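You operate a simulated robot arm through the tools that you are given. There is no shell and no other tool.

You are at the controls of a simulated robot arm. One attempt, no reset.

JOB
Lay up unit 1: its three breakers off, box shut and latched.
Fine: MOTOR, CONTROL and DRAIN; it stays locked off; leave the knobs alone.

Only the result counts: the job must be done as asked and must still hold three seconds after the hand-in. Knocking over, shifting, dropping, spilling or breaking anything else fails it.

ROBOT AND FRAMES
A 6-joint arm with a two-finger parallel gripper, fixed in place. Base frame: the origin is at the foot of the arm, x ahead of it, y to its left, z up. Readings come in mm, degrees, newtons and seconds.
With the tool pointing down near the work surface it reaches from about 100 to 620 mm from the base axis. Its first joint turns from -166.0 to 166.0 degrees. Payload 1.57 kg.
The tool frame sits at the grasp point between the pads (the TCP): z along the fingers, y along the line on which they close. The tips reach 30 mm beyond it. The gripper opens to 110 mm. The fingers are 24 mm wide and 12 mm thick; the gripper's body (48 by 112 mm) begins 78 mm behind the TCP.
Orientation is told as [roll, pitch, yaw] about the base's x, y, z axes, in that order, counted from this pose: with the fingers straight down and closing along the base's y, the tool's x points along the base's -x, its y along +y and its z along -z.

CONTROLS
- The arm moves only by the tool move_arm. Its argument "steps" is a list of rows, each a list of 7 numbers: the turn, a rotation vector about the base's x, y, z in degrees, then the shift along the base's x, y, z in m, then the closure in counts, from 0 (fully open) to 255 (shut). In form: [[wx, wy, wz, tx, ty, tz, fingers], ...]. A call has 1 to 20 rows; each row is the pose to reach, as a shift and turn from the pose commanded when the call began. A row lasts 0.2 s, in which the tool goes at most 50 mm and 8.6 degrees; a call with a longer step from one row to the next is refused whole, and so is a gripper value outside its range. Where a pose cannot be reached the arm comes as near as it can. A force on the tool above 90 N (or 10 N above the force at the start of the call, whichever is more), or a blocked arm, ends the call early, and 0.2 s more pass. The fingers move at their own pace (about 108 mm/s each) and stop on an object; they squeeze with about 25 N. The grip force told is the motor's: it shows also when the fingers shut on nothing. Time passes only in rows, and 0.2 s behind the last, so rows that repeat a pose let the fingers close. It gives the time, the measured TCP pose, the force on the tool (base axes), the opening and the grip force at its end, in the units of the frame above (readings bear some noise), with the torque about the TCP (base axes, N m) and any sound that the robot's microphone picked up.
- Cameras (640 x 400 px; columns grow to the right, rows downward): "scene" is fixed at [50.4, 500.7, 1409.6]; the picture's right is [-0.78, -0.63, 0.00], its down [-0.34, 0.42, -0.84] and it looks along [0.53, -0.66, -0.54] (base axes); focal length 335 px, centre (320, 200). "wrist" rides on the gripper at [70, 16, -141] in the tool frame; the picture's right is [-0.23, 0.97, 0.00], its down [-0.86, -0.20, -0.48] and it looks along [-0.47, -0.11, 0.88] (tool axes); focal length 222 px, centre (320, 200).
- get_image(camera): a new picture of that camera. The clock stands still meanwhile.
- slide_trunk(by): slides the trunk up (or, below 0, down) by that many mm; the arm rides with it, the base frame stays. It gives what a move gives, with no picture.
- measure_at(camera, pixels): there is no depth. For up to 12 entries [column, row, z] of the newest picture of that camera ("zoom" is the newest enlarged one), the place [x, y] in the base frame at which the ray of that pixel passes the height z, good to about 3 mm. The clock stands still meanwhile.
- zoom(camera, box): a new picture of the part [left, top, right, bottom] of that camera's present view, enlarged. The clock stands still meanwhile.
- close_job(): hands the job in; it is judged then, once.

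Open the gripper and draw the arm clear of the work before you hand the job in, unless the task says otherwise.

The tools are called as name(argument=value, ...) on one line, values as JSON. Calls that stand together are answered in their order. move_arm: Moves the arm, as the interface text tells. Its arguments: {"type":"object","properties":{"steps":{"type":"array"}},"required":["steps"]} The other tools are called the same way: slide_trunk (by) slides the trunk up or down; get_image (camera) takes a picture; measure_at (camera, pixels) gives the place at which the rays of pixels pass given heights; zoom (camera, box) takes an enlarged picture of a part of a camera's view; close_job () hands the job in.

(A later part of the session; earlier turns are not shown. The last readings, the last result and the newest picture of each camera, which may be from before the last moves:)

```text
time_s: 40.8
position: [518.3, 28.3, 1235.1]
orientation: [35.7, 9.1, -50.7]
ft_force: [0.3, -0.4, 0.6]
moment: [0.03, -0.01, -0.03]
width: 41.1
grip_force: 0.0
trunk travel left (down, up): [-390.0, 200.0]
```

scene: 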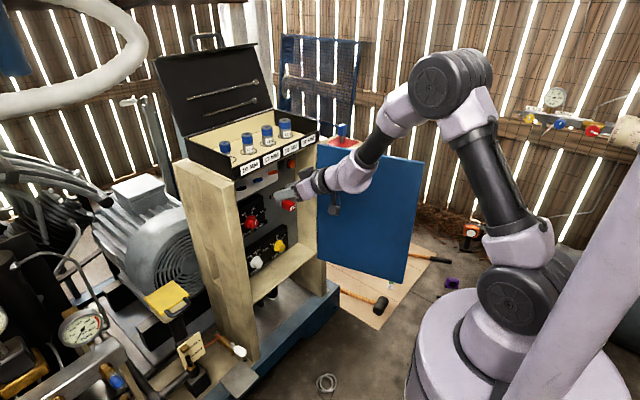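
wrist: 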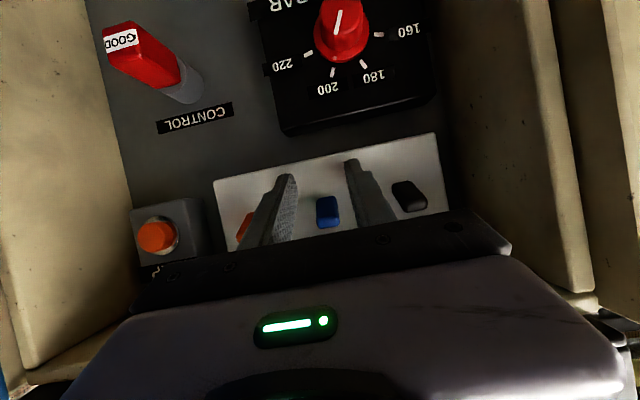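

It tracks well at 64°. I continue the rotation to 180°.

move_arm(steps=[[4.61, -0.93, -6.47, 0.0164, 0.0044, 0.011, 160], [9.22, -1.86, -12.94, 0.033, 0.0061, 0.0226, 160], [13.82, -2.78, -19.42, 0.0494, 0.0049, 0.0344, 160], [18.43, -3.71, -25.89, 0.0653, 0.001, 0.0463, 160], [23.04, -4.64, -32.36, 0.0804, -0.0056, 0.058, 160], [27.65, -5.57, -38.83, 0.0944, -0.0149, 0.0694, 160], [32.26, -6.5, -45.3, 0.1071, -0.0265, 0.0801, 160], [36.86, -7.42, -51.78, 0.1182, -0.0403, 0.0899, 160]])

move_arm(steps=[[4.61, -0.93, -6.47, 0.0092, -0.0156, 0.0089, 160], [9.22, -1.86, -12.94, 0.0165, -0.0329, 0.0165, 160], [13.82, -2.78, -19.42, 0.0216, -0.0515, 0.0228, 160], [18.43, -3.71, -25.89, 0.0245, -0.0709, 0.0277, 160], [23.04, -4.64, -32.36, 0.0251, -0.0909, 0.0309, 160], [27.65, -5.57, -38.83, 0.0233, -0.111, 0.0326, 160], [29.95, -6.03, -42.07, 0.0216, -0.121, 0.0328, 160]])

```text
time_s: 42.6
position: [636.5, -12.5, 1325.3]
orientation: [54.3, 41.5, -96.2]
ft_force: [-0.1, 0.0, 0.9]
moment: [0.0, -0.01, 0.05]
width: 41.1
grip_force: 0.0
trunk travel left (down, up): [-390.0, 200.0]
```

```text
time_s: 44.2
position: [653.3, -144.5, 1355.2]
orientation: [31.1, 69.0, -158.1]
ft_force: [-0.9, 0.3, 0.3]
moment: [0.01, -0.03, 0.02]
width: 40.9
grip_force: 0.1
out of reach, approached as far as the arm can: row 7
trunk travel left (down, up): [-390.0, 200.0]
```

The flip worked (tool now nearly level with the camera above). I raise the trunk 200 to stay well above everything, then level the tool and lower it relative to the shoulder.

slide_trunk(by=200)

move_arm(steps=[[0, 0, 0, 0.02, 0.01, 0, 160], [0, 0, 0, 0.04, 0.02, -0.01, 160], [0, 0, 0, 0.04, 0.03, -0.05, 160], [0, 0, 0, 0.04, 0.04, -0.09, 160], [0, 0, 0, 0.04, 0.05, -0.13, 160], [3.1, -6.3, 2.95, 0.04, 0.06, -0.17, 160], [6.2, -12.5, 5.9, 0.04, 0.06, -0.2, 160], [9.35, -18.8, 8.85, 0.03, 0.06, -0.23, 160]])

```text
time_s: 46.4
position: [655.3, -143.4, 1555.5]
orientation: [31.3, 68.8, -158.0]
ft_force: [0.3, 0.0, 0.2]
moment: [-0.03, 0.0, 0.01]
width: 40.5
grip_force: 0.0
trunk travel left (down, up): [-590.0, 0.0]
```

```text
time_s: 48.2
position: [684.1, -83.7, 1324.5]
orientation: [61.2, 90.0, -119.1]
ft_force: [0.0, -0.5, 0.7]
moment: [-0.02, -0.02, 0.02]
width: 40.9
grip_force: 0.1
out of reach, approached as far as the arm can: row 1, 2, 3, 4, 5
trunk travel left (down, up): [-590.0, 0.0]
```

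Level now at (684,−84,1325). I draw back to x≈630 so the tips clear the toolbox front, before sliding down.

move_arm(steps=[[0, 0, 0, -0.02, 0, 0, 160], [0, 0, 0, -0.04, 0, 0, 160], [0, 0, 0, -0.055, 0, 0, 160]])

get_image(camera="wrist")

get_image(camera="scene")

```text
time_s: 49.0
position: [628.3, -85.2, 1325.3]
orientation: [64.5, 90.0, -116.0]
ft_force: [0.5, 0.0, 0.4]
moment: [0.04, 0.01, 0.03]
width: 40.8
grip_force: 0.0
trunk travel left (down, up): [-590.0, 0.0]
```

```text
taken
```

wrist: 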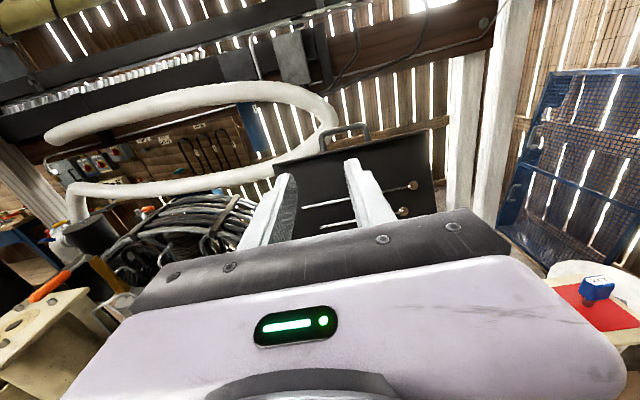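

```text
taken
```

scene: 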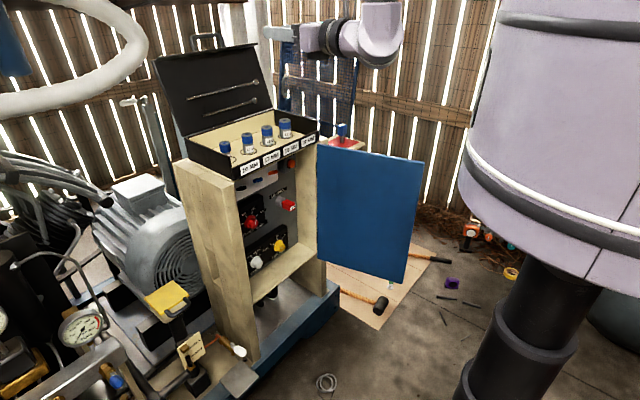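

The tool is level and clear. I close the fingers into a poker and slide down 390 to z≈935, in front of the gap above the levers.

move_arm(steps=[[0, 0, 0, 0, 0, 0, 255], [0, 0, 0, 0, 0, 0, 255]])

slide_trunk(by=-390)

get_image(camera="wrist")

zoom(camera="scene", box=[220, 135, 340, 210])

```text
time_s: 49.6
position: [628.8, -84.6, 1324.6]
orientation: [49.4, 89.8, -131.0]
ft_force: [-0.5, -0.1, -0.5]
moment: [0.02, -0.01, -0.01]
width: 0.1
grip_force: 21.2
trunk travel left (down, up): [-590.0, 0.0]
```

```text
time_s: 53.3
position: [629.0, -84.2, 936.0]
orientation: [53.5, 89.9, -127.0]
ft_force: [0.2, 0.2, -0.1]
moment: [0.03, -0.01, 0.02]
width: 0.0
grip_force: 21.3
trunk travel left (down, up): [-200.0, 390.0]
```

```text
taken
```

wrist: 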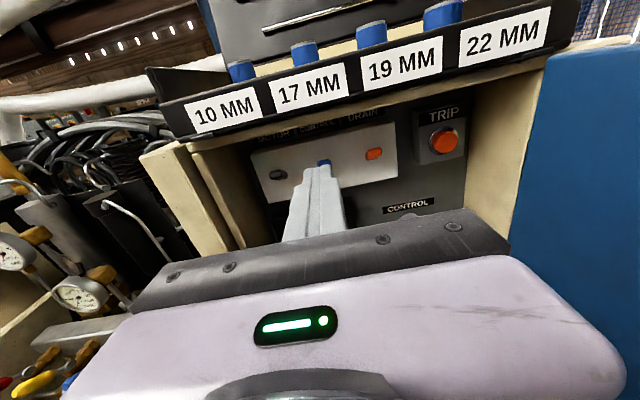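

```text
5.33 times, centred on (280, 172) of scene
```

zoom: 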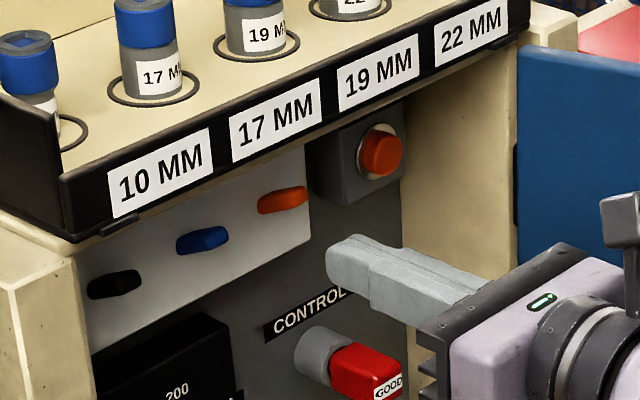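

Upright view now. I zoom on the gap between the levers and the top frame to check clearance.

zoom(camera="wrist", box=[230, 80, 470, 230])

measure_at(camera="wrist", pixels=[[323, 162, 905], [323, 162, 910], [374, 154, 905], [374, 154, 910], [279, 174, 905], [279, 174, 910], [444, 140, 905]])

```text
2.67 times, centred on (350, 155) of wrist
```

zoom: 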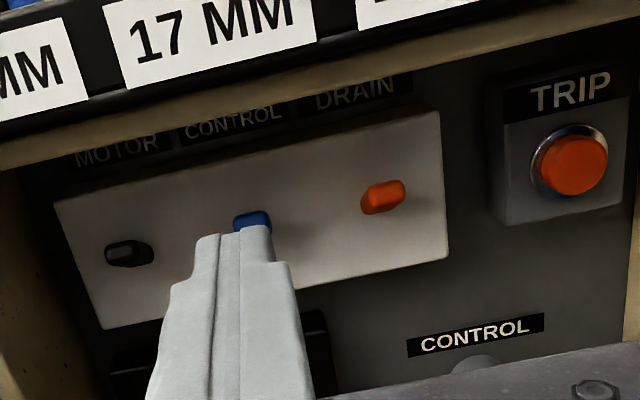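

```text
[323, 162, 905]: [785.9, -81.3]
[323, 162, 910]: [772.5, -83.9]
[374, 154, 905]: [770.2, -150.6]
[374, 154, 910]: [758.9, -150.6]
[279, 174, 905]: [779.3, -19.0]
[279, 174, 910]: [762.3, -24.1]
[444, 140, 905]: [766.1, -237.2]
```

The gap is ample: lever tops are at z≈916 and the frame bottom is near 970. I enter above the blue CONTROL lever to tip x≈776.

move_arm(steps=[[0, 0, 0, 0.025, 0, 0, 255], [0, 0, 0, 0.05, 0, 0, 255], [0, 0, 0, 0.075, 0, 0, 255], [0, 0, 0, 0.1, 0, 0, 255], [0, 0, 0, 0.117, 0, 0, 255]])

zoom(camera="wrist", box=[230, 80, 470, 230])

zoom(camera="scene", box=[230, 145, 310, 205])

```text
time_s: 54.5
position: [746.7, -83.6, 934.3]
orientation: [16.6, 89.9, -163.6]
ft_force: [-0.8, 0.1, 0.0]
moment: [0.05, 0.01, -0.03]
width: 0.2
grip_force: 21.0
trunk travel left (down, up): [-200.0, 390.0]
```

```text
2.67 times, centred on (350, 155) of wrist
```

zoom: 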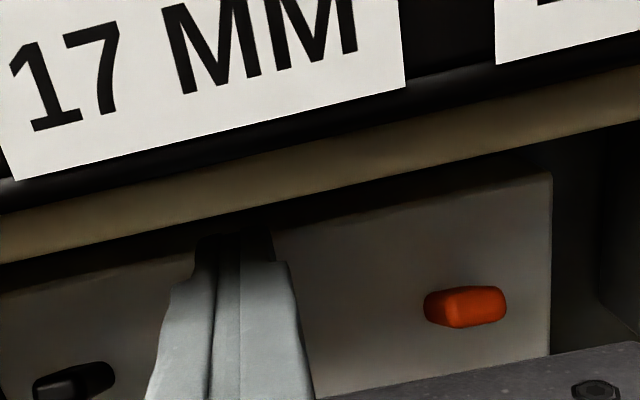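

```text
6.67 times, centred on (270, 175) of scene
```

zoom: 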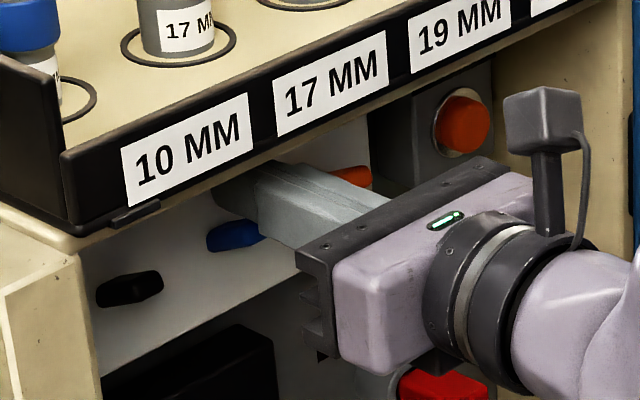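

The finger sits above the blue lever with no contact. I press down in small steps.

move_arm(steps=[[0, 0, 0, 0, 0, -0.006, 255], [0, 0, 0, 0, 0, -0.012, 255], [0, 0, 0, 0, 0, -0.018, 255], [0, 0, 0, 0, 0, -0.024, 255], [0, 0, 0, 0, 0, -0.03, 255], [0, 0, 0, 0, 0, -0.035, 255]])

zoom(camera="scene", box=[230, 145, 310, 205])

```text
time_s: 55.9
position: [744.6, -84.1, 909.4]
orientation: [176.8, 89.2, -3.9]
ft_force: [-3.3, 2.7, 42.7]
moment: [0.03, -1.29, 0.07]
width: 0.3
grip_force: 21.4
trunk travel left (down, up): [-200.0, 390.0]
```

```text
6.67 times, centred on (270, 175) of scene
```

zoom: 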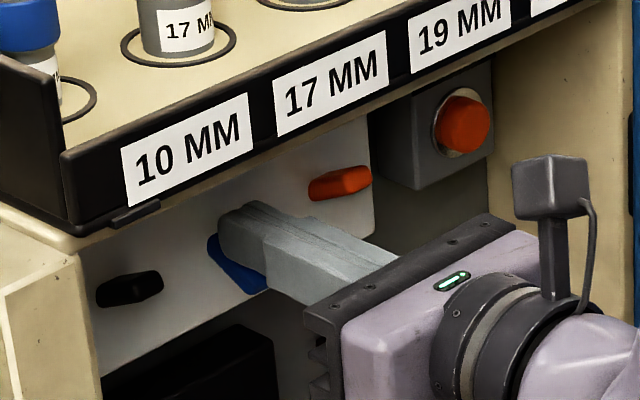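

The lever has moved down under the finger with 43 N at the end. I raise the finger and check whether it stays.

move_arm(steps=[[0, 0, 0, 0, 0, 0.015, 255], [0, 0, 0, 0, 0, 0.033, 255]])

zoom(camera="scene", box=[230, 145, 310, 205])

```text
time_s: 56.5
position: [744.8, -84.0, 932.7]
orientation: [15.7, 89.8, -164.6]
ft_force: [0.8, -0.2, -0.1]
moment: [-0.03, 0.02, -0.04]
width: 0.0
grip_force: 21.5
trunk travel left (down, up): [-200.0, 390.0]
```

```text
6.67 times, centred on (270, 175) of scene
```

zoom: 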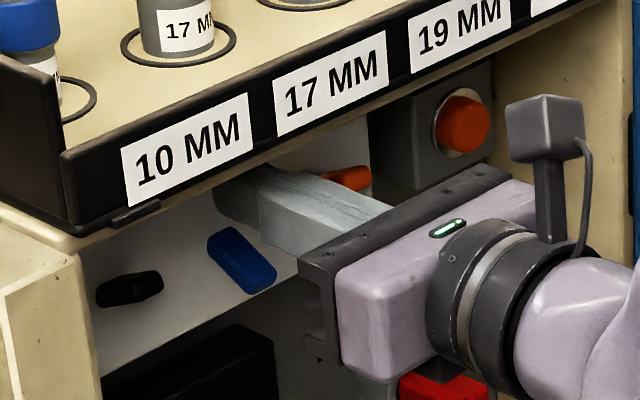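

CONTROL stays down. Now over to the black MOTOR lever (y≈−22) at the same height, then press.

move_arm(steps=[[0, 0, 0, 0, 0.02, 0.001, 255], [0, 0, 0, 0, 0.04, 0.001, 255], [0, 0, 0, 0, 0.062, 0.001, 255]])

zoom(camera="scene", box=[230, 145, 310, 205])

```text
time_s: 57.3
position: [744.9, -22.4, 933.6]
orientation: [38.2, 90.0, -142.2]
ft_force: [-0.5, 0.0, -0.3]
moment: [0.03, -0.01, 0.03]
width: 0.0
grip_force: 21.0
trunk travel left (down, up): [-200.0, 390.0]
```

```text
6.67 times, centred on (270, 175) of scene
```

zoom: 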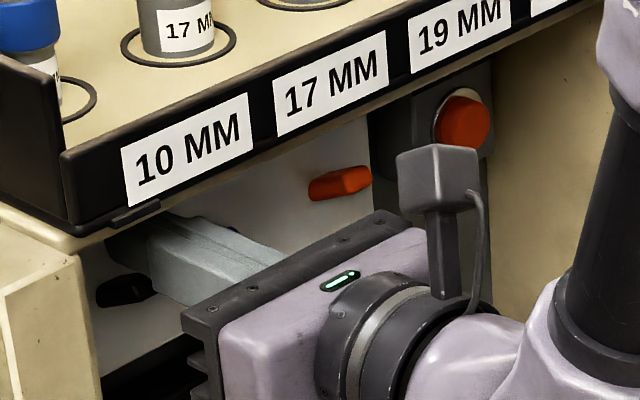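

Positioned over the black lever. Press down.

move_arm(steps=[[0, 0, 0, 0, 0, -0.006, 255], [0, 0, 0, 0, 0, -0.012, 255], [0, 0, 0, 0, 0, -0.018, 255], [0, 0, 0, 0, 0, -0.024, 255], [0, 0, 0, 0, 0, -0.03, 255], [0, 0, 0, 0, 0, -0.035, 255]])

move_arm(steps=[[0, 0, 0, 0, 0, 0.015, 255], [0, 0, 0, 0, 0, 0.035, 255]])

move_arm(steps=[[0, 0, 0, 0, -0.03, 0, 255], [0, 0, 0, 0, -0.06, 0, 255], [0, 0, 0, 0, -0.095, 0, 255], [0, 0, 0, 0, -0.128, 0, 255]])

zoom(camera="scene", box=[230, 145, 310, 205])

```text
time_s: 58.7
position: [744.7, -22.3, 907.1]
orientation: [-176.1, 89.1, 3.4]
ft_force: [-2.6, 1.5, 50.3]
moment: [0.11, -1.42, 0.03]
width: 0.0
grip_force: 21.5
trunk travel left (down, up): [-200.0, 390.0]
```

```text
time_s: 59.3
position: [746.0, -22.8, 932.0]
orientation: [18.7, 89.7, -161.6]
ft_force: [0.1, 0.1, 0.7]
moment: [0.0, 0.05, -0.01]
width: 0.2
grip_force: 21.5
trunk travel left (down, up): [-200.0, 390.0]
```

```text
time_s: 60.3
position: [745.1, -151.1, 933.9]
orientation: [44.8, 89.9, -135.6]
ft_force: [0.0, -1.0, -0.3]
moment: [-0.02, 0.02, 0.03]
width: 0.0
grip_force: 20.9
trunk travel left (down, up): [-200.0, 390.0]
```

```text
6.67 times, centred on (270, 175) of scene
```

zoom: 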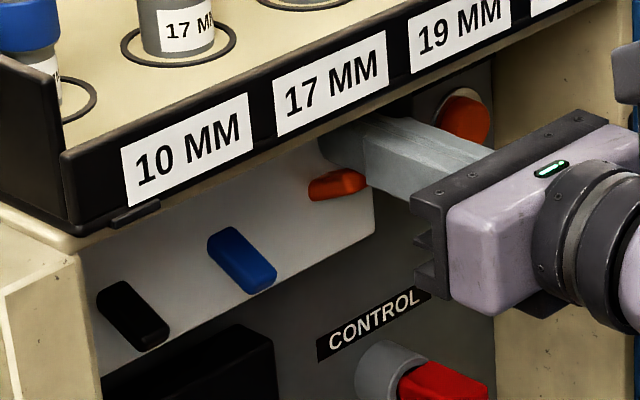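

MOTOR and CONTROL are both down, and the finger is over the orange DRAIN lever. Press it.

move_arm(steps=[[0, 0, 0, 0, 0, -0.006, 255], [0, 0, 0, 0, 0, -0.012, 255], [0, 0, 0, 0, 0, -0.018, 255], [0, 0, 0, 0, 0, -0.024, 255], [0, 0, 0, 0, 0, -0.03, 255], [0, 0, 0, 0, 0, -0.035, 255]])

move_arm(steps=[[0, 0, 0, 0, 0, 0.015, 255], [0, 0, 0, 0, 0, 0.035, 255]])

move_arm(steps=[[0, 0, 0, -0.025, 0.01, 0, 255], [0, 0, 0, -0.05, 0.03, 0, 255], [0, 0, 0, -0.075, 0.045, 0, 255], [0, 0, 0, -0.1, 0.055, 0, 255], [0, 0, 0, -0.117, 0.066, 0, 255]])

zoom(camera="scene", box=[220, 135, 340, 210])

get_image(camera="wrist")

```text
time_s: 61.7
position: [743.1, -149.2, 907.5]
orientation: [173.9, 89.1, -6.6]
ft_force: [-2.7, 2.0, 49.1]
moment: [0.09, -1.44, 0.06]
width: 0.1
grip_force: 21.4
trunk travel left (down, up): [-200.0, 390.0]
```

```text
time_s: 62.3
position: [743.9, -150.1, 932.9]
orientation: [13.0, 89.6, -167.4]
ft_force: [-0.2, 1.0, 0.1]
moment: [-0.05, 0.0, 0.0]
width: 0.2
grip_force: 21.1
trunk travel left (down, up): [-200.0, 390.0]
```

```text
time_s: 63.5
position: [628.4, -84.2, 935.1]
orientation: [61.7, 89.9, -118.7]
ft_force: [0.7, -0.9, -0.6]
moment: [-0.01, 0.02, -0.02]
width: 0.0
grip_force: 21.9
trunk travel left (down, up): [-200.0, 390.0]
```

```text
5.33 times, centred on (280, 172) of scene
```

zoom: 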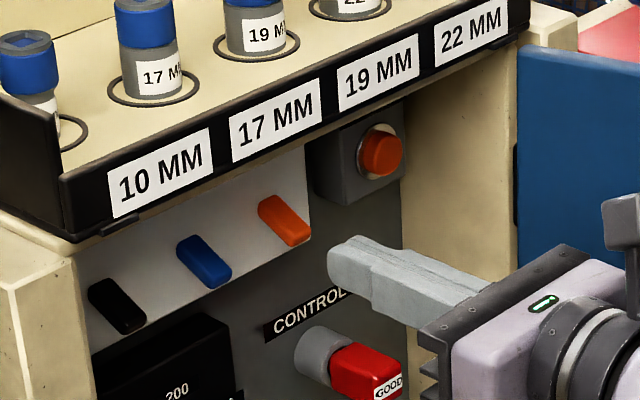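

```text
taken
```

wrist: 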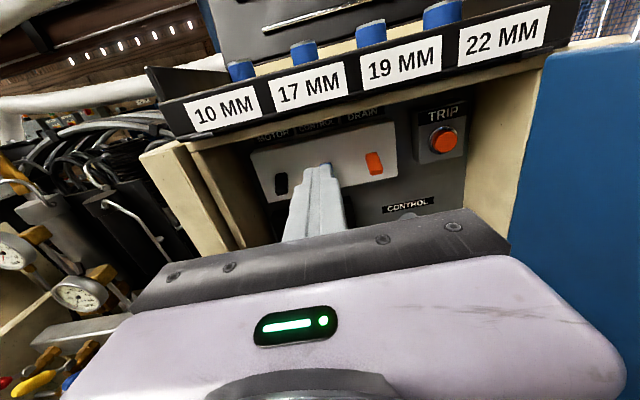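

All three breakers are down (black, blue and orange in the zoom). Next is the door: I go back up and undo the wrist flip along the same path, so I can work tool-down over the door.

slide_trunk(by=390)

move_arm(steps=[[0, 0, 0, 0.02, 0, 0, 255], [0, 0, 0, 0.04, 0, 0, 255], [0, 0, 0, 0.056, 0, 0, 255], [-3.1, 6.3, -2.95, 0.066, 0, 0.03, 255], [-6.2, 12.5, -5.9, 0.066, 0, 0.06, 255], [-9.35, 18.8, -8.85, 0.066, -0.01, 0.1, 255], [-9.35, 18.8, -8.85, 0.066, -0.02, 0.14, 255], [-9.35, 18.8, -8.85, 0.066, -0.03, 0.18, 255], [-9.35, 18.8, -8.85, 0.06, -0.04, 0.22, 255], [-9.35, 18.8, -8.85, 0.04, -0.05, 0.23, 255], [-9.35, 18.8, -8.85, 0.03, -0.058, 0.23, 255]])

```text
time_s: 67.3
position: [627.7, -84.3, 1324.9]
orientation: [48.9, 89.9, -131.5]
ft_force: [0.0, 0.1, -0.9]
moment: [0.0, -0.04, -0.01]
width: 0.0
grip_force: 21.4
trunk travel left (down, up): [-590.0, 0.0]
```

```text
time_s: 69.7
position: [657.2, -143.3, 1554.6]
orientation: [31.4, 69.0, -157.9]
ft_force: [-0.1, -0.6, -0.4]
moment: [0.0, -0.02, -0.01]
width: 0.1
grip_force: 21.3
out of reach, approached as far as the arm can: row 6, 7, 8, 9, 10
trunk travel left (down, up): [-590.0, 0.0]
```

At the flip end pose; I now reverse the 180° rotation about the forearm axis.

move_arm(steps=[[-4.61, 0.93, 6.47, 0.0029, 0.02, -0.0008, 255], [-9.22, 1.86, 12.94, 0.0034, 0.0401, -0.0033, 255], [-13.82, 2.78, 19.42, 0.0017, 0.0599, -0.0074, 255], [-18.43, 3.71, 25.89, -0.0023, 0.0789, -0.013, 255], [-23.04, 4.64, 32.36, -0.0085, 0.0969, -0.02, 255], [-27.65, 5.57, 38.83, -0.0168, 0.1134, -0.0282, 255], [-32.26, 6.5, 45.3, -0.0269, 0.1282, -0.0376, 255], [-36.86, 7.42, 51.78, -0.0388, 0.1409, -0.0479, 255], [-41.47, 8.35, 58.25, -0.0522, 0.1513, -0.0589, 255], [-46.08, 9.28, 64.72, -0.0668, 0.1593, -0.0705, 255]])

move_arm(steps=[[-4.61, 0.93, 6.47, -0.0156, 0.0053, -0.0118, 255], [-9.22, 1.86, 12.94, -0.0318, 0.0078, -0.0237, 255], [-13.82, 2.78, 19.42, -0.0483, 0.0076, -0.0354, 255], [-18.43, 3.71, 25.89, -0.0648, 0.0045, -0.0468, 255], [-23.04, 4.64, 32.36, -0.0809, -0.0013, -0.0574, 255], [-27.65, 5.57, 38.83, -0.0966, -0.0097, -0.0673, 255], [-32.26, 6.5, 45.3, -0.1112, -0.0205, -0.0762, 255], [-36.86, 7.42, 51.78, -0.1245, -0.0337, -0.0838, 255], [-41.47, 8.35, 58.25, -0.1364, -0.0488, -0.0901, 255], [-46.08, 9.28, 64.72, -0.1467, -0.0656, -0.095, 255], [-50.69, 10.21, 71.19, -0.1549, -0.0838, -0.0982, 255], [-55.3, 11.14, 77.66, -0.1611, -0.1031, -0.0999, 255], [-57.6, 11.6, 80.9, -0.1634, -0.1129, -0.1001, 255]])

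```text
time_s: 71.9
position: [592.0, 17.3, 1483.8]
orientation: [48.5, 25.8, -75.8]
ft_force: [-0.3, 0.6, 0.4]
moment: [-0.03, -0.01, 0.0]
width: 0.1
grip_force: 21.3
trunk travel left (down, up): [-590.0, 0.0]
```

```text
time_s: 74.7
position: [426.3, -95.8, 1384.5]
orientation: [-0.3, 0.2, 0.1]
ft_force: [-0.8, 0.7, -1.2]
moment: [0.01, -0.02, -0.01]
width: 0.0
grip_force: 21.7
trunk travel left (down, up): [-590.0, 0.0]
```

Tool is down again at (426,−96,1384). I carry it over to the outer side of the door (y≈−470) and lower the trunk to look at the outer face.

move_arm(steps=[[0, 0, 0, 0, -0.045, 0, 255], [0, 0, 0, 0, -0.09, 0, 255], [0, 0, 0, 0, -0.135, 0, 255], [0, 0, 0, 0, -0.18, 0, 255], [0, 0, 0, 0, -0.225, 0, 255], [0, 0, 0, 0, -0.27, 0, 255], [0, 0, 0, 0, -0.315, 0, 255], [0, 0, 0, 0, -0.36, 0, 255], [0, 0, 0, 0, -0.38, 0, 255]])

slide_trunk(by=-250)

get_image(camera="wrist")

get_image(camera="scene")

```text
time_s: 76.7
position: [428.5, -477.0, 1386.0]
orientation: [-0.2, 0.2, 0.0]
ft_force: [0.6, -0.8, 1.0]
moment: [0.02, 0.02, -0.01]
width: 0.1
grip_force: 21.1
trunk travel left (down, up): [-590.0, 0.0]
```

```text
time_s: 79.2
position: [428.2, -475.7, 1134.5]
orientation: [-0.2, 0.2, 0.1]
ft_force: [-0.5, -0.7, 0.5]
moment: [-0.01, 0.0, 0.02]
width: 0.1
grip_force: 20.6
trunk travel left (down, up): [-340.0, 250.0]
```

```text
taken
```

wrist: 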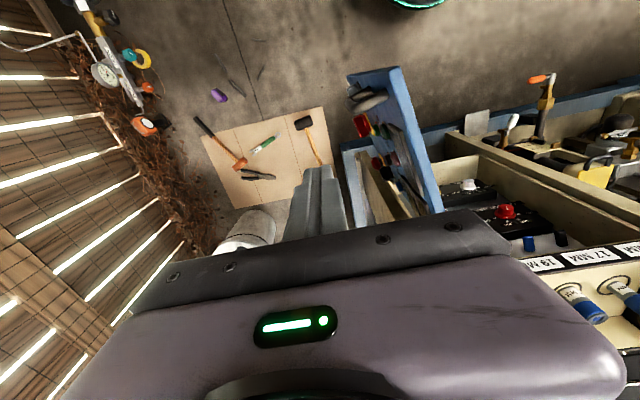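

```text
taken
```

scene: 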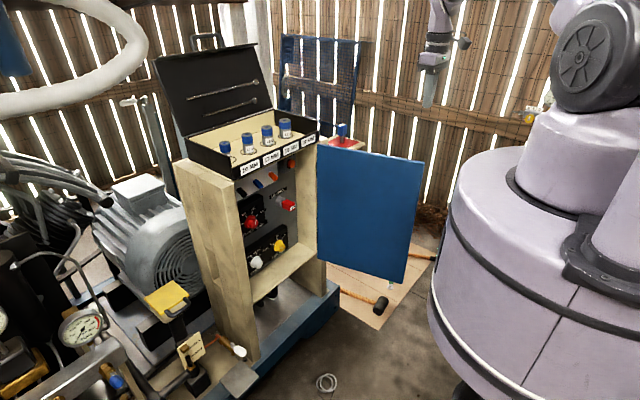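

Now the outer face is visible at wrist (350-440, 70-200). I zoom in there.

zoom(camera="wrist", box=[320, 60, 450, 220])

zoom(camera="wrist", box=[330, 60, 430, 120])

zoom(camera="wrist", box=[340, 110, 440, 210])

```text
2.50 times, centred on (385, 140) of wrist
```

zoom: 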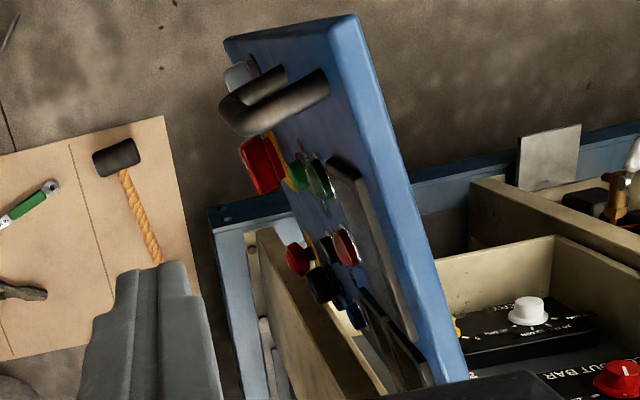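

```text
6.40 times, centred on (380, 90) of wrist
```

zoom: 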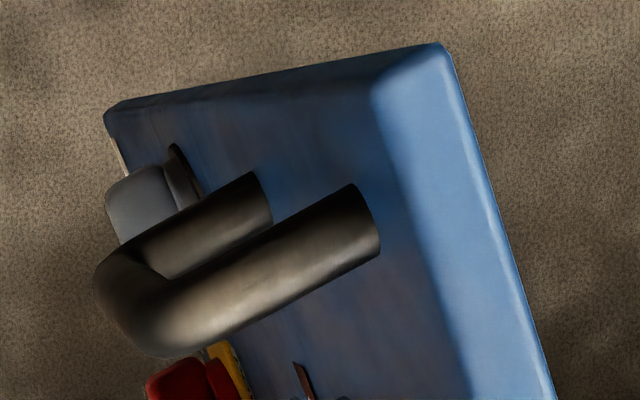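

```text
4.00 times, centred on (390, 160) of wrist
```

zoom: 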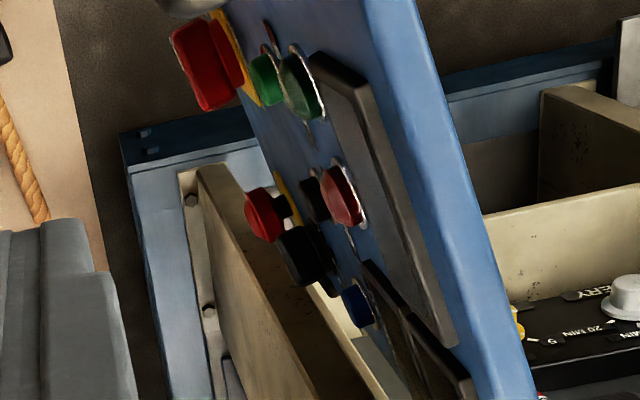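

The outer face carries a U-handle near the free edge, a gray latch below it, plus an isolator, buttons and knobs I must not touch. I yaw the hand +90° so the camera faces the door squarely.

move_arm(steps=[[0, 0, 8, 0, 0, 0, 255], [0, 0, 16, 0, 0, 0, 255], [0, 0, 24, 0, 0, 0, 255], [0, 0, 32, 0, 0, 0, 255], [0, 0, 40, 0, 0, 0, 255], [0, 0, 48, 0, 0, 0, 255], [0, 0, 56, 0, 0, 0, 255], [0, 0, 64, 0, 0, 0, 255], [0, 0, 72, 0, 0, 0, 255], [0, 0, 80, 0, 0, 0, 255], [0, 0, 88, 0, 0, 0, 255], [0, 0, 90, 0, 0, 0, 255]])

get_image(camera="wrist")

```text
time_s: 81.8
position: [429.6, -475.4, 1135.0]
orientation: [-0.2, 0.2, 90.0]
ft_force: [0.1, -0.1, -0.5]
moment: [0.04, 0.01, 0.03]
width: 0.1
grip_force: 21.2
trunk travel left (down, up): [-340.0, 250.0]
```

```text
taken
```

wrist: 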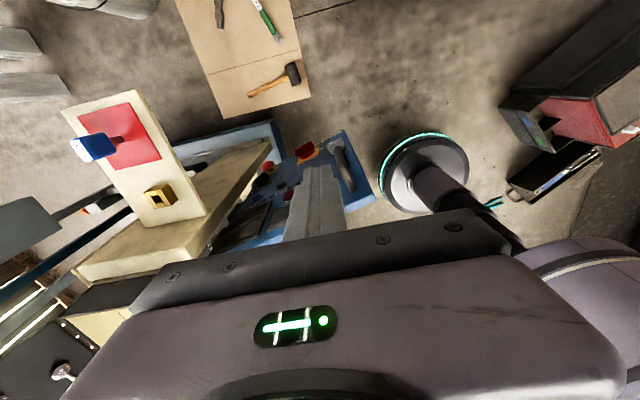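

The hand partly blocks the door, but the post plate with the blue item and a brass item is visible too. I zoom in before choosing a better viewpoint.

zoom(camera="wrist", box=[200, 110, 400, 240])

zoom(camera="wrist", box=[50, 80, 220, 220])

```text
3.08 times, centred on (300, 175) of wrist
```

zoom: 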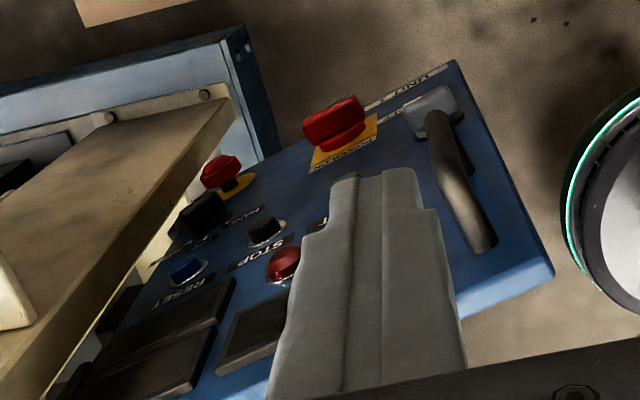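

```text
2.86 times, centred on (135, 150) of wrist
```

zoom: 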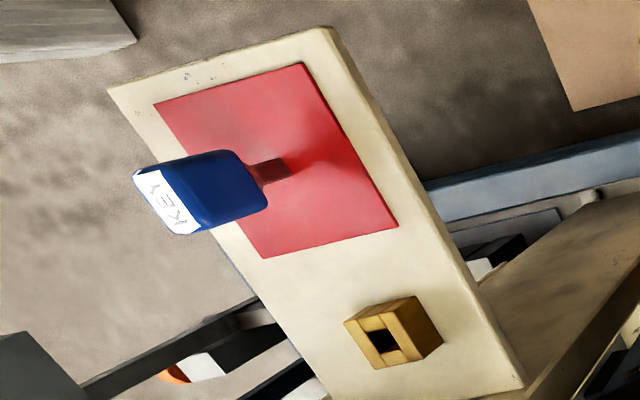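

I move back toward −x and tilt the tool toward the door to see the latch and the whole face unobstructed.

move_arm(steps=[[4, 0, 0, -0.03, 0, 0, 255], [8, 0, 0, -0.06, 0, 0, 255], [12, 0, 0, -0.09, 0, 0, 255], [16, 0, 0, -0.12, 0, 0, 255], [20, 0, 0, -0.14, 0, 0, 255], [25, 0, 0, -0.15, 0, 0, 255], [30, 0, 0, -0.15, 0, 0, 255]])

get_image(camera="wrist")

```text
time_s: 83.4
position: [321.7, -405.1, 1112.0]
orientation: [2.6, -18.9, 85.8]
ft_force: [1.0, -0.7, 0.2]
moment: [-0.02, 0.0, 0.0]
width: 0.0
grip_force: 21.5
out of reach, approached as far as the arm can: row 3, 4, 5, 6, 7
trunk travel left (down, up): [-340.0, 250.0]
```

```text
taken
```

wrist: 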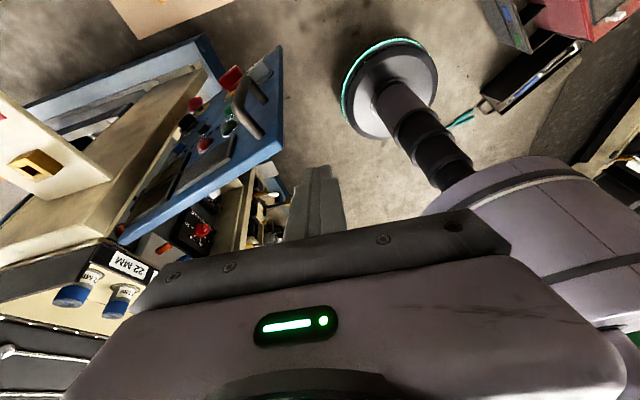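

zoom(camera="wrist", box=[110, 40, 300, 240])

zoom(camera="wrist", box=[200, 40, 300, 140])

```text
2.00 times, centred on (205, 140) of wrist
```

zoom: 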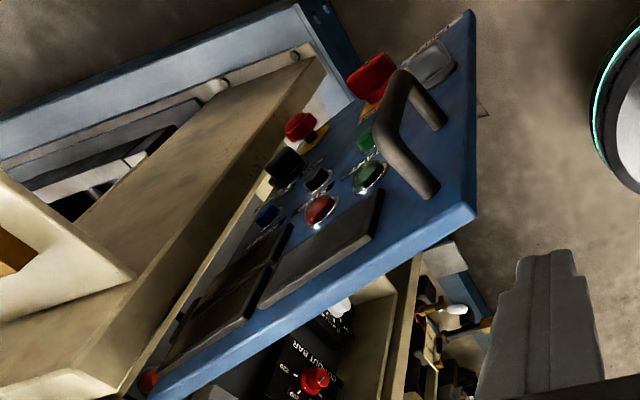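

```text
4.00 times, centred on (250, 90) of wrist
```

zoom: 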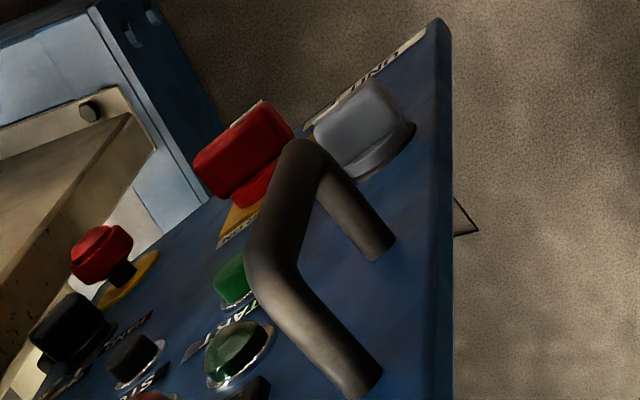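

I locate the handle ends, latch knob and isolator on the outer face by intersecting pixel rays with several heights.

measure_at(camera="wrist", pixels=[[265, 101, 800], [265, 101, 700], [260, 136, 900], [260, 136, 800], [260, 72.5, 650], [260, 72.5, 550], [280, 45, 500], [280, 45, 450], [230, 77.5, 700], [230, 77.5, 600], [281, 147, 980], [281, 147, 960]])

```text
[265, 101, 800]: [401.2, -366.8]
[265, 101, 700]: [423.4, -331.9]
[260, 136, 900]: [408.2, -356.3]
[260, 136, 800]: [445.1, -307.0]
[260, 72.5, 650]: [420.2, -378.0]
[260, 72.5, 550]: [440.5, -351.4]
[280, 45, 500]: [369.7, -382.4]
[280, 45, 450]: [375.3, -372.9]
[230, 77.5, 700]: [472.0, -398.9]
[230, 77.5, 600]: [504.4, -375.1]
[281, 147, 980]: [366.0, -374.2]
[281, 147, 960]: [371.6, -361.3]
```

The door's free edge is now near (366,−372), so it had been nudged slightly more open; hinge ≈(714,−302). The handle spans z 800–921 at about 35 mm from the edge, with the latch knob below it near z≈719. I straighten the tool and yaw it back, staying above the door.

move_arm(steps=[[-6.5, 0, 0, 0.02, -0.01, 0.01, 255], [-13, 0, 0, 0.04, -0.03, 0.02, 255], [-19, 0, 0, 0.07, -0.05, 0.02, 255], [-19, 0, 0, 0.085, -0.05, 0.02, 255]])

move_arm(steps=[[0, 0, -8, 0, 0, 0, 255], [0, 0, -16, 0, 0, 0, 255], [0, 0, -24, 0, 0, 0, 255], [0, 0, -32, 0, 0, 0, 255], [0, 0, -40, 0, 0, 0, 255], [0, 0, -48, 0, 0, 0, 255], [0, 0, -56, 0, 0, 0, 255], [0, 0, -64, 0, 0, 0, 255], [0, 0, -72, 0, 0, 0, 255], [0, 0, -80, 0, 0, 0, 255], [0, 0, -86, 0, 0, 0, 255]])

```text
time_s: 84.4
position: [409.3, -456.9, 1131.9]
orientation: [1.1, 0.1, 86.0]
ft_force: [-0.9, 0.5, 1.3]
moment: [-0.02, 0.04, 0.04]
width: 0.0
grip_force: 21.1
trunk travel left (down, up): [-340.0, 250.0]
```

```text
time_s: 86.8
position: [408.3, -457.1, 1131.5]
orientation: [1.2, 0.1, -0.1]
ft_force: [1.0, 0.4, 1.1]
moment: [0.0, 0.01, 0.0]
width: 0.2
grip_force: 21.6
trunk travel left (down, up): [-340.0, 250.0]
```

Tool straight down at (408,−457,1131). I lower the trunk 166 so the tips (z≈935) sit just above the U-handle on the outer side, and check.

slide_trunk(by=-166)

get_image(camera="wrist")

get_image(camera="scene")

```text
time_s: 88.7
position: [409.3, -457.1, 966.6]
orientation: [1.2, 0.2, 0.1]
ft_force: [0.4, -0.3, -0.7]
moment: [-0.01, -0.02, -0.02]
width: 0.0
grip_force: 21.0
trunk travel left (down, up): [-174.0, 416.0]
```

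```text
taken
```

wrist: 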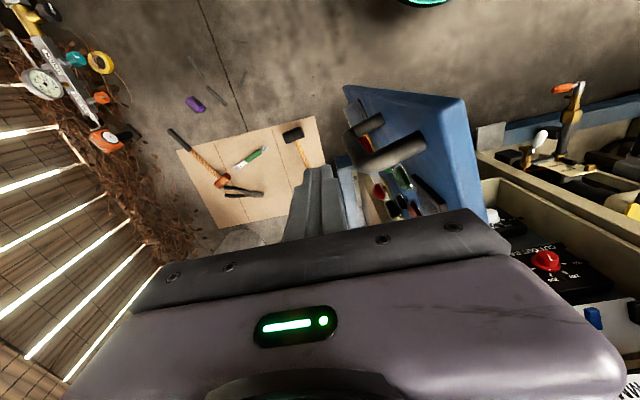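

```text
taken
```

scene: 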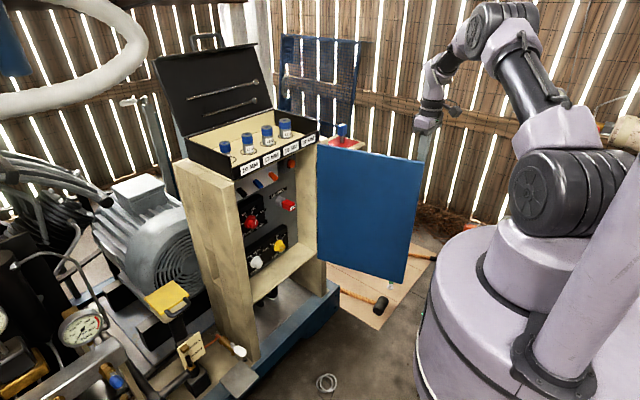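

Fingers hang just outside the door above the handle (wrist (320,200)). I raise slightly and push the door's outer face toward +y along its arc.

move_arm(steps=[[0, 0, 0, -0.004, 0.032, 0.008, 255], [0, 0, 0, -0.008, 0.055, 0.008, 255], [0, 0, 0, -0.011, 0.075, 0.008, 255], [0, 0, 0, -0.014, 0.095, 0.008, 255], [0, 0, 0, -0.017, 0.115, 0.008, 255], [0, 0, 0, -0.0195, 0.14, 0.008, 255]])

get_image(camera="scene")

get_image(camera="wrist")

```text
time_s: 90.1
position: [389.3, -316.1, 973.2]
orientation: [1.2, 0.1, 0.0]
ft_force: [0.1, 1.1, 11.9]
moment: [0.17, 0.07, -0.02]
width: 0.0
grip_force: 21.6
trunk travel left (down, up): [-174.0, 416.0]
```

```text
taken
```

scene: 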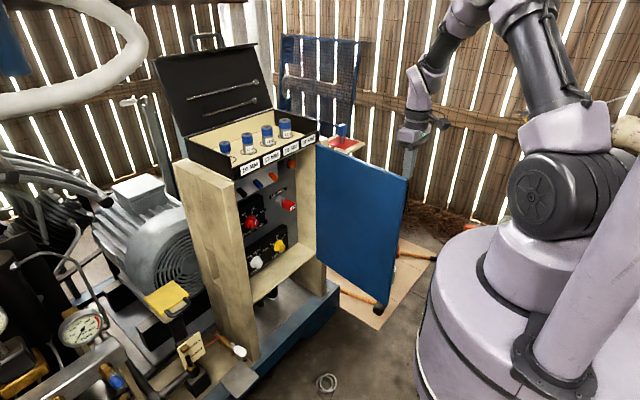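

```text
taken
```

wrist: 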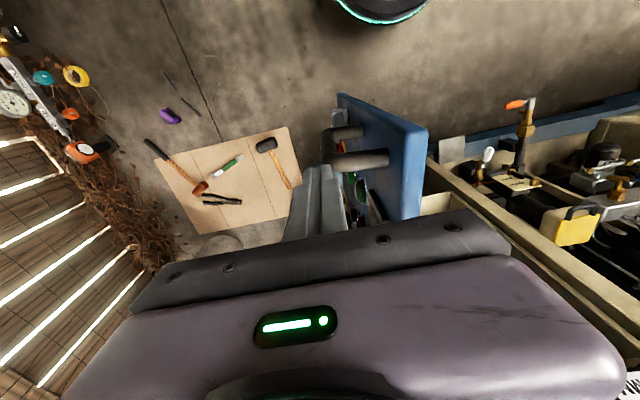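

The door follows, now about 80° open, though the tip is touching the handle's top (12 N up). I raise 12 mm to press on the flat face above the handle and continue along the arc slowly.

move_arm(steps=[[0, 0, 0, 0, 0, 0.012, 255], [0, 0, 0, 0, 0.014, 0.012, 255], [0, 0, 0, 0, 0.0278, 0.012, 255], [0, 0, 0, 0.002, 0.0475, 0.012, 255], [0, 0, 0, 0.0042, 0.0673, 0.012, 255], [0, 0, 0, 0.008, 0.0867, 0.012, 255], [0, 0, 0, 0.013, 0.106, 0.012, 255], [0, 0, 0, 0.0193, 0.1248, 0.012, 255], [0, 0, 0, 0.0265, 0.1434, 0.012, 255], [0, 0, 0, 0.035, 0.1613, 0.012, 255], [0, 0, 0, 0.0444, 0.1788, 0.012, 255], [0, 0, 0, 0.055, 0.1955, 0.012, 255], [0, 0, 0, 0.0666, 0.2118, 0.012, 255]])

get_image(camera="scene")

get_image(camera="wrist")

```text
time_s: 92.9
position: [455.4, -105.9, 986.3]
orientation: [1.2, 0.1, 0.0]
ft_force: [0.4, -0.2, 0.4]
moment: [0.02, -0.01, -0.03]
width: 0.1
grip_force: 21.6
trunk travel left (down, up): [-174.0, 416.0]
```

```text
taken
```

scene: 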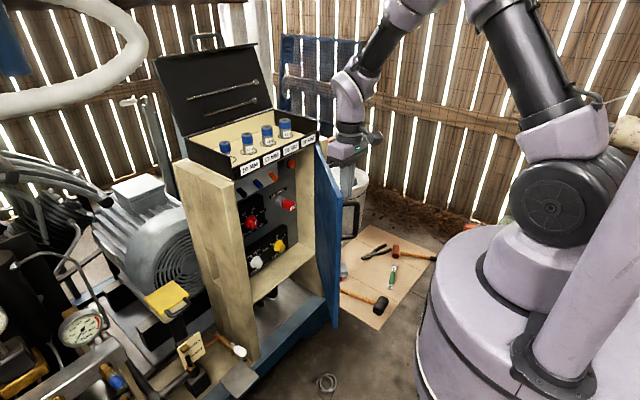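

```text
taken
```

wrist: 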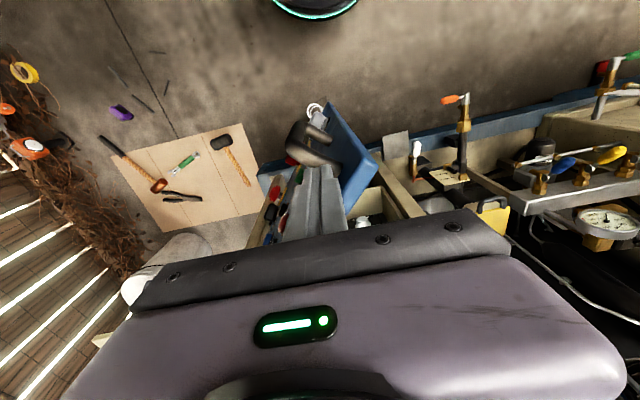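

The door is at about 50° and follows well, with the forces near zero. I continue the arc to about 12° from closed.

move_arm(steps=[[0, 0, 0, 0.013, 0.017, 0, 255], [0, 0, 0, 0.0264, 0.0317, 0, 255], [0, 0, 0, 0.0408, 0.0455, 0, 255], [0, 0, 0, 0.056, 0.0583, 0, 255], [0, 0, 0, 0.0718, 0.0702, 0, 255], [0, 0, 0, 0.0884, 0.0811, 0, 255], [0, 0, 0, 0.1057, 0.091, 0, 255], [0, 0, 0, 0.1235, 0.0999, 0, 255], [0, 0, 0, 0.1418, 0.1076, 0, 255], [0, 0, 0, 0.1605, 0.1142, 0, 255], [0, 0, 0, 0.1768, 0.119, 0, 255]])

get_image(camera="scene")

get_image(camera="wrist")

```text
time_s: 95.3
position: [632.0, 13.7, 985.3]
orientation: [1.3, 0.1, 0.1]
ft_force: [1.1, 1.3, -0.9]
moment: [0.01, 0.01, 0.02]
width: 0.0
grip_force: 21.3
trunk travel left (down, up): [-174.0, 416.0]
```

```text
taken
```

scene: 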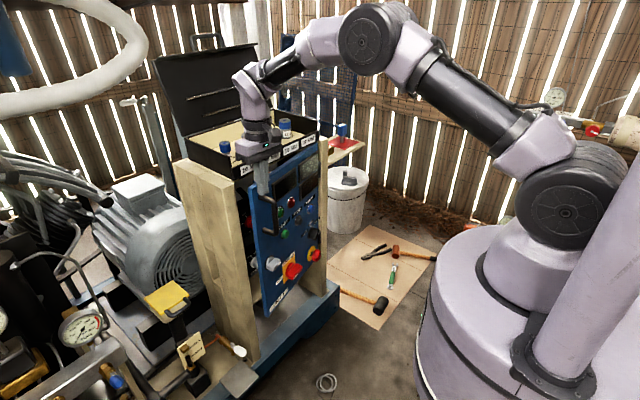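

```text
taken
```

wrist: 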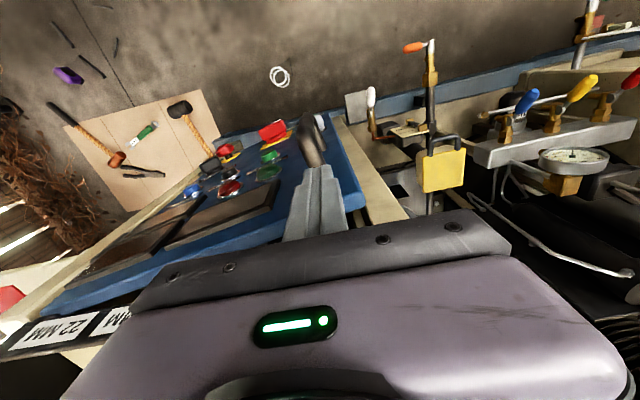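

zoom(camera="scene", box=[230, 130, 350, 320])

zoom(camera="scene", box=[240, 170, 320, 230])

zoom(camera="scene", box=[240, 240, 330, 310])

```text
2.11 times, centred on (290, 225) of scene
```

zoom: 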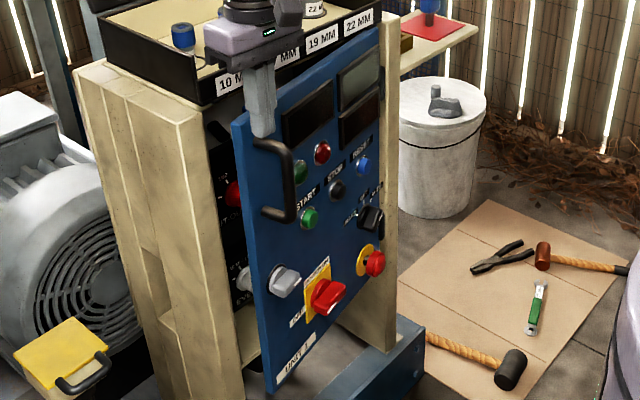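

```text
6.67 times, centred on (280, 200) of scene
```

zoom: 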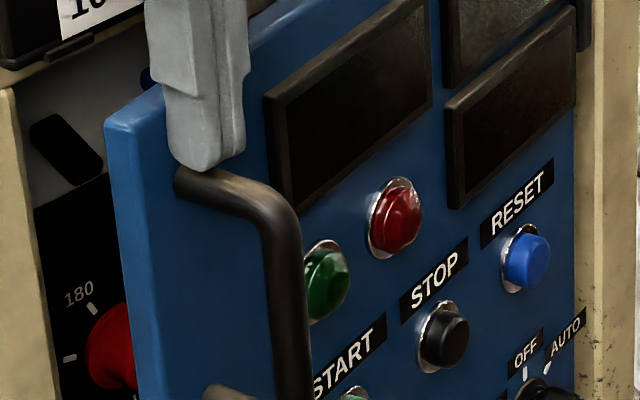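

```text
5.71 times, centred on (285, 275) of scene
```

zoom: 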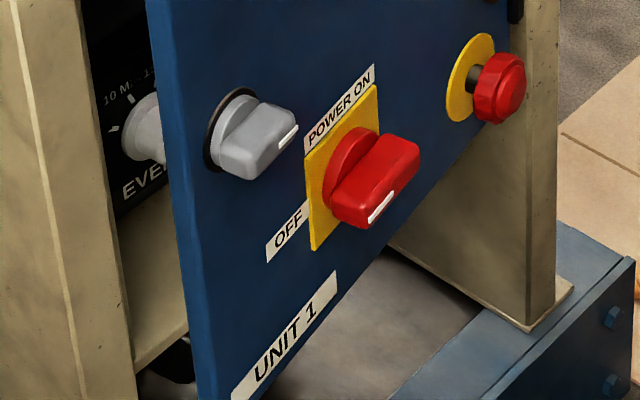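

The door stands about 12° from closed. The isolator points at OFF (left), which I leave. The gray latch knob needs a closer look.

zoom(camera="scene", box=[255, 245, 300, 285])

zoom(camera="wrist", box=[230, 90, 370, 200])

```text
10.00 times, centred on (278, 265) of scene
```

zoom: 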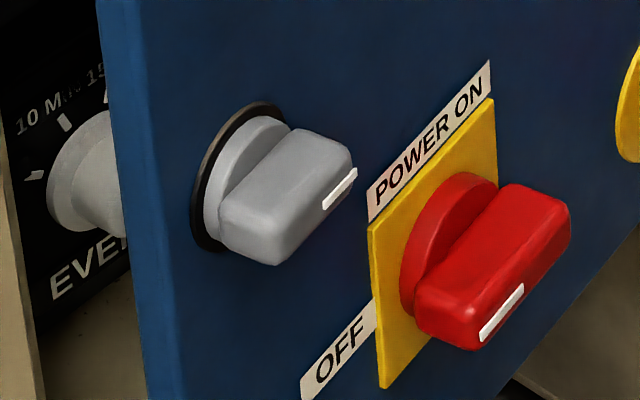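

```text
3.64 times, centred on (300, 145) of wrist
```

zoom: 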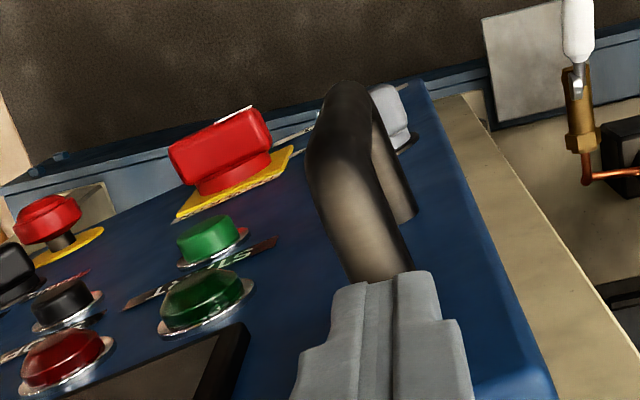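

I push on to about 5° from closed with the tool down, stopping before the fingers could reach the toolbox front.

move_arm(steps=[[0, 0, 0, 0.01, 0.002, 0, 255], [0, 0, 0, 0.0197, 0.0038, 0, 255], [0, 0, 0, 0.03, 0.0055, 0, 255], [0, 0, 0, 0.0393, 0.0071, 0, 255]])

get_image(camera="scene")

zoom(camera="scene", box=[230, 130, 350, 205])

get_image(camera="wrist")

```text
time_s: 96.3
position: [672.5, 20.4, 984.9]
orientation: [1.3, 0.2, 0.1]
ft_force: [0.2, -0.8, 0.4]
moment: [-0.05, 0.02, 0.0]
width: 0.1
grip_force: 21.2
trunk travel left (down, up): [-174.0, 416.0]
```

```text
taken
```

scene: 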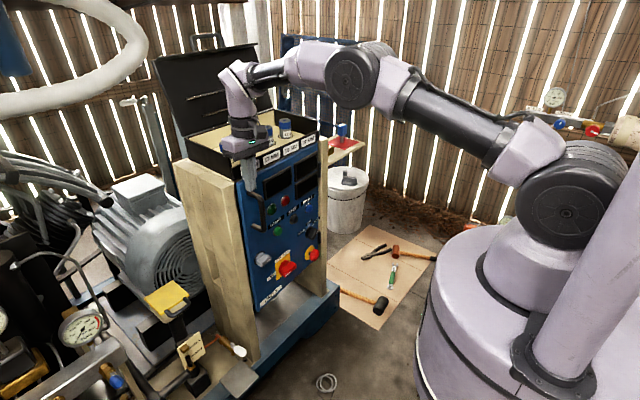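

```text
5.33 times, centred on (290, 168) of scene
```

zoom: 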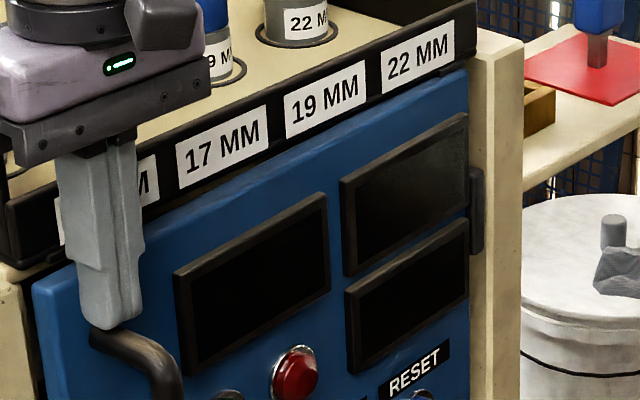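

```text
taken
```

wrist: 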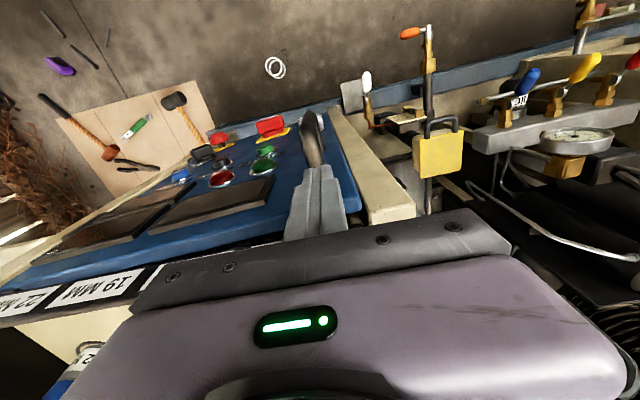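

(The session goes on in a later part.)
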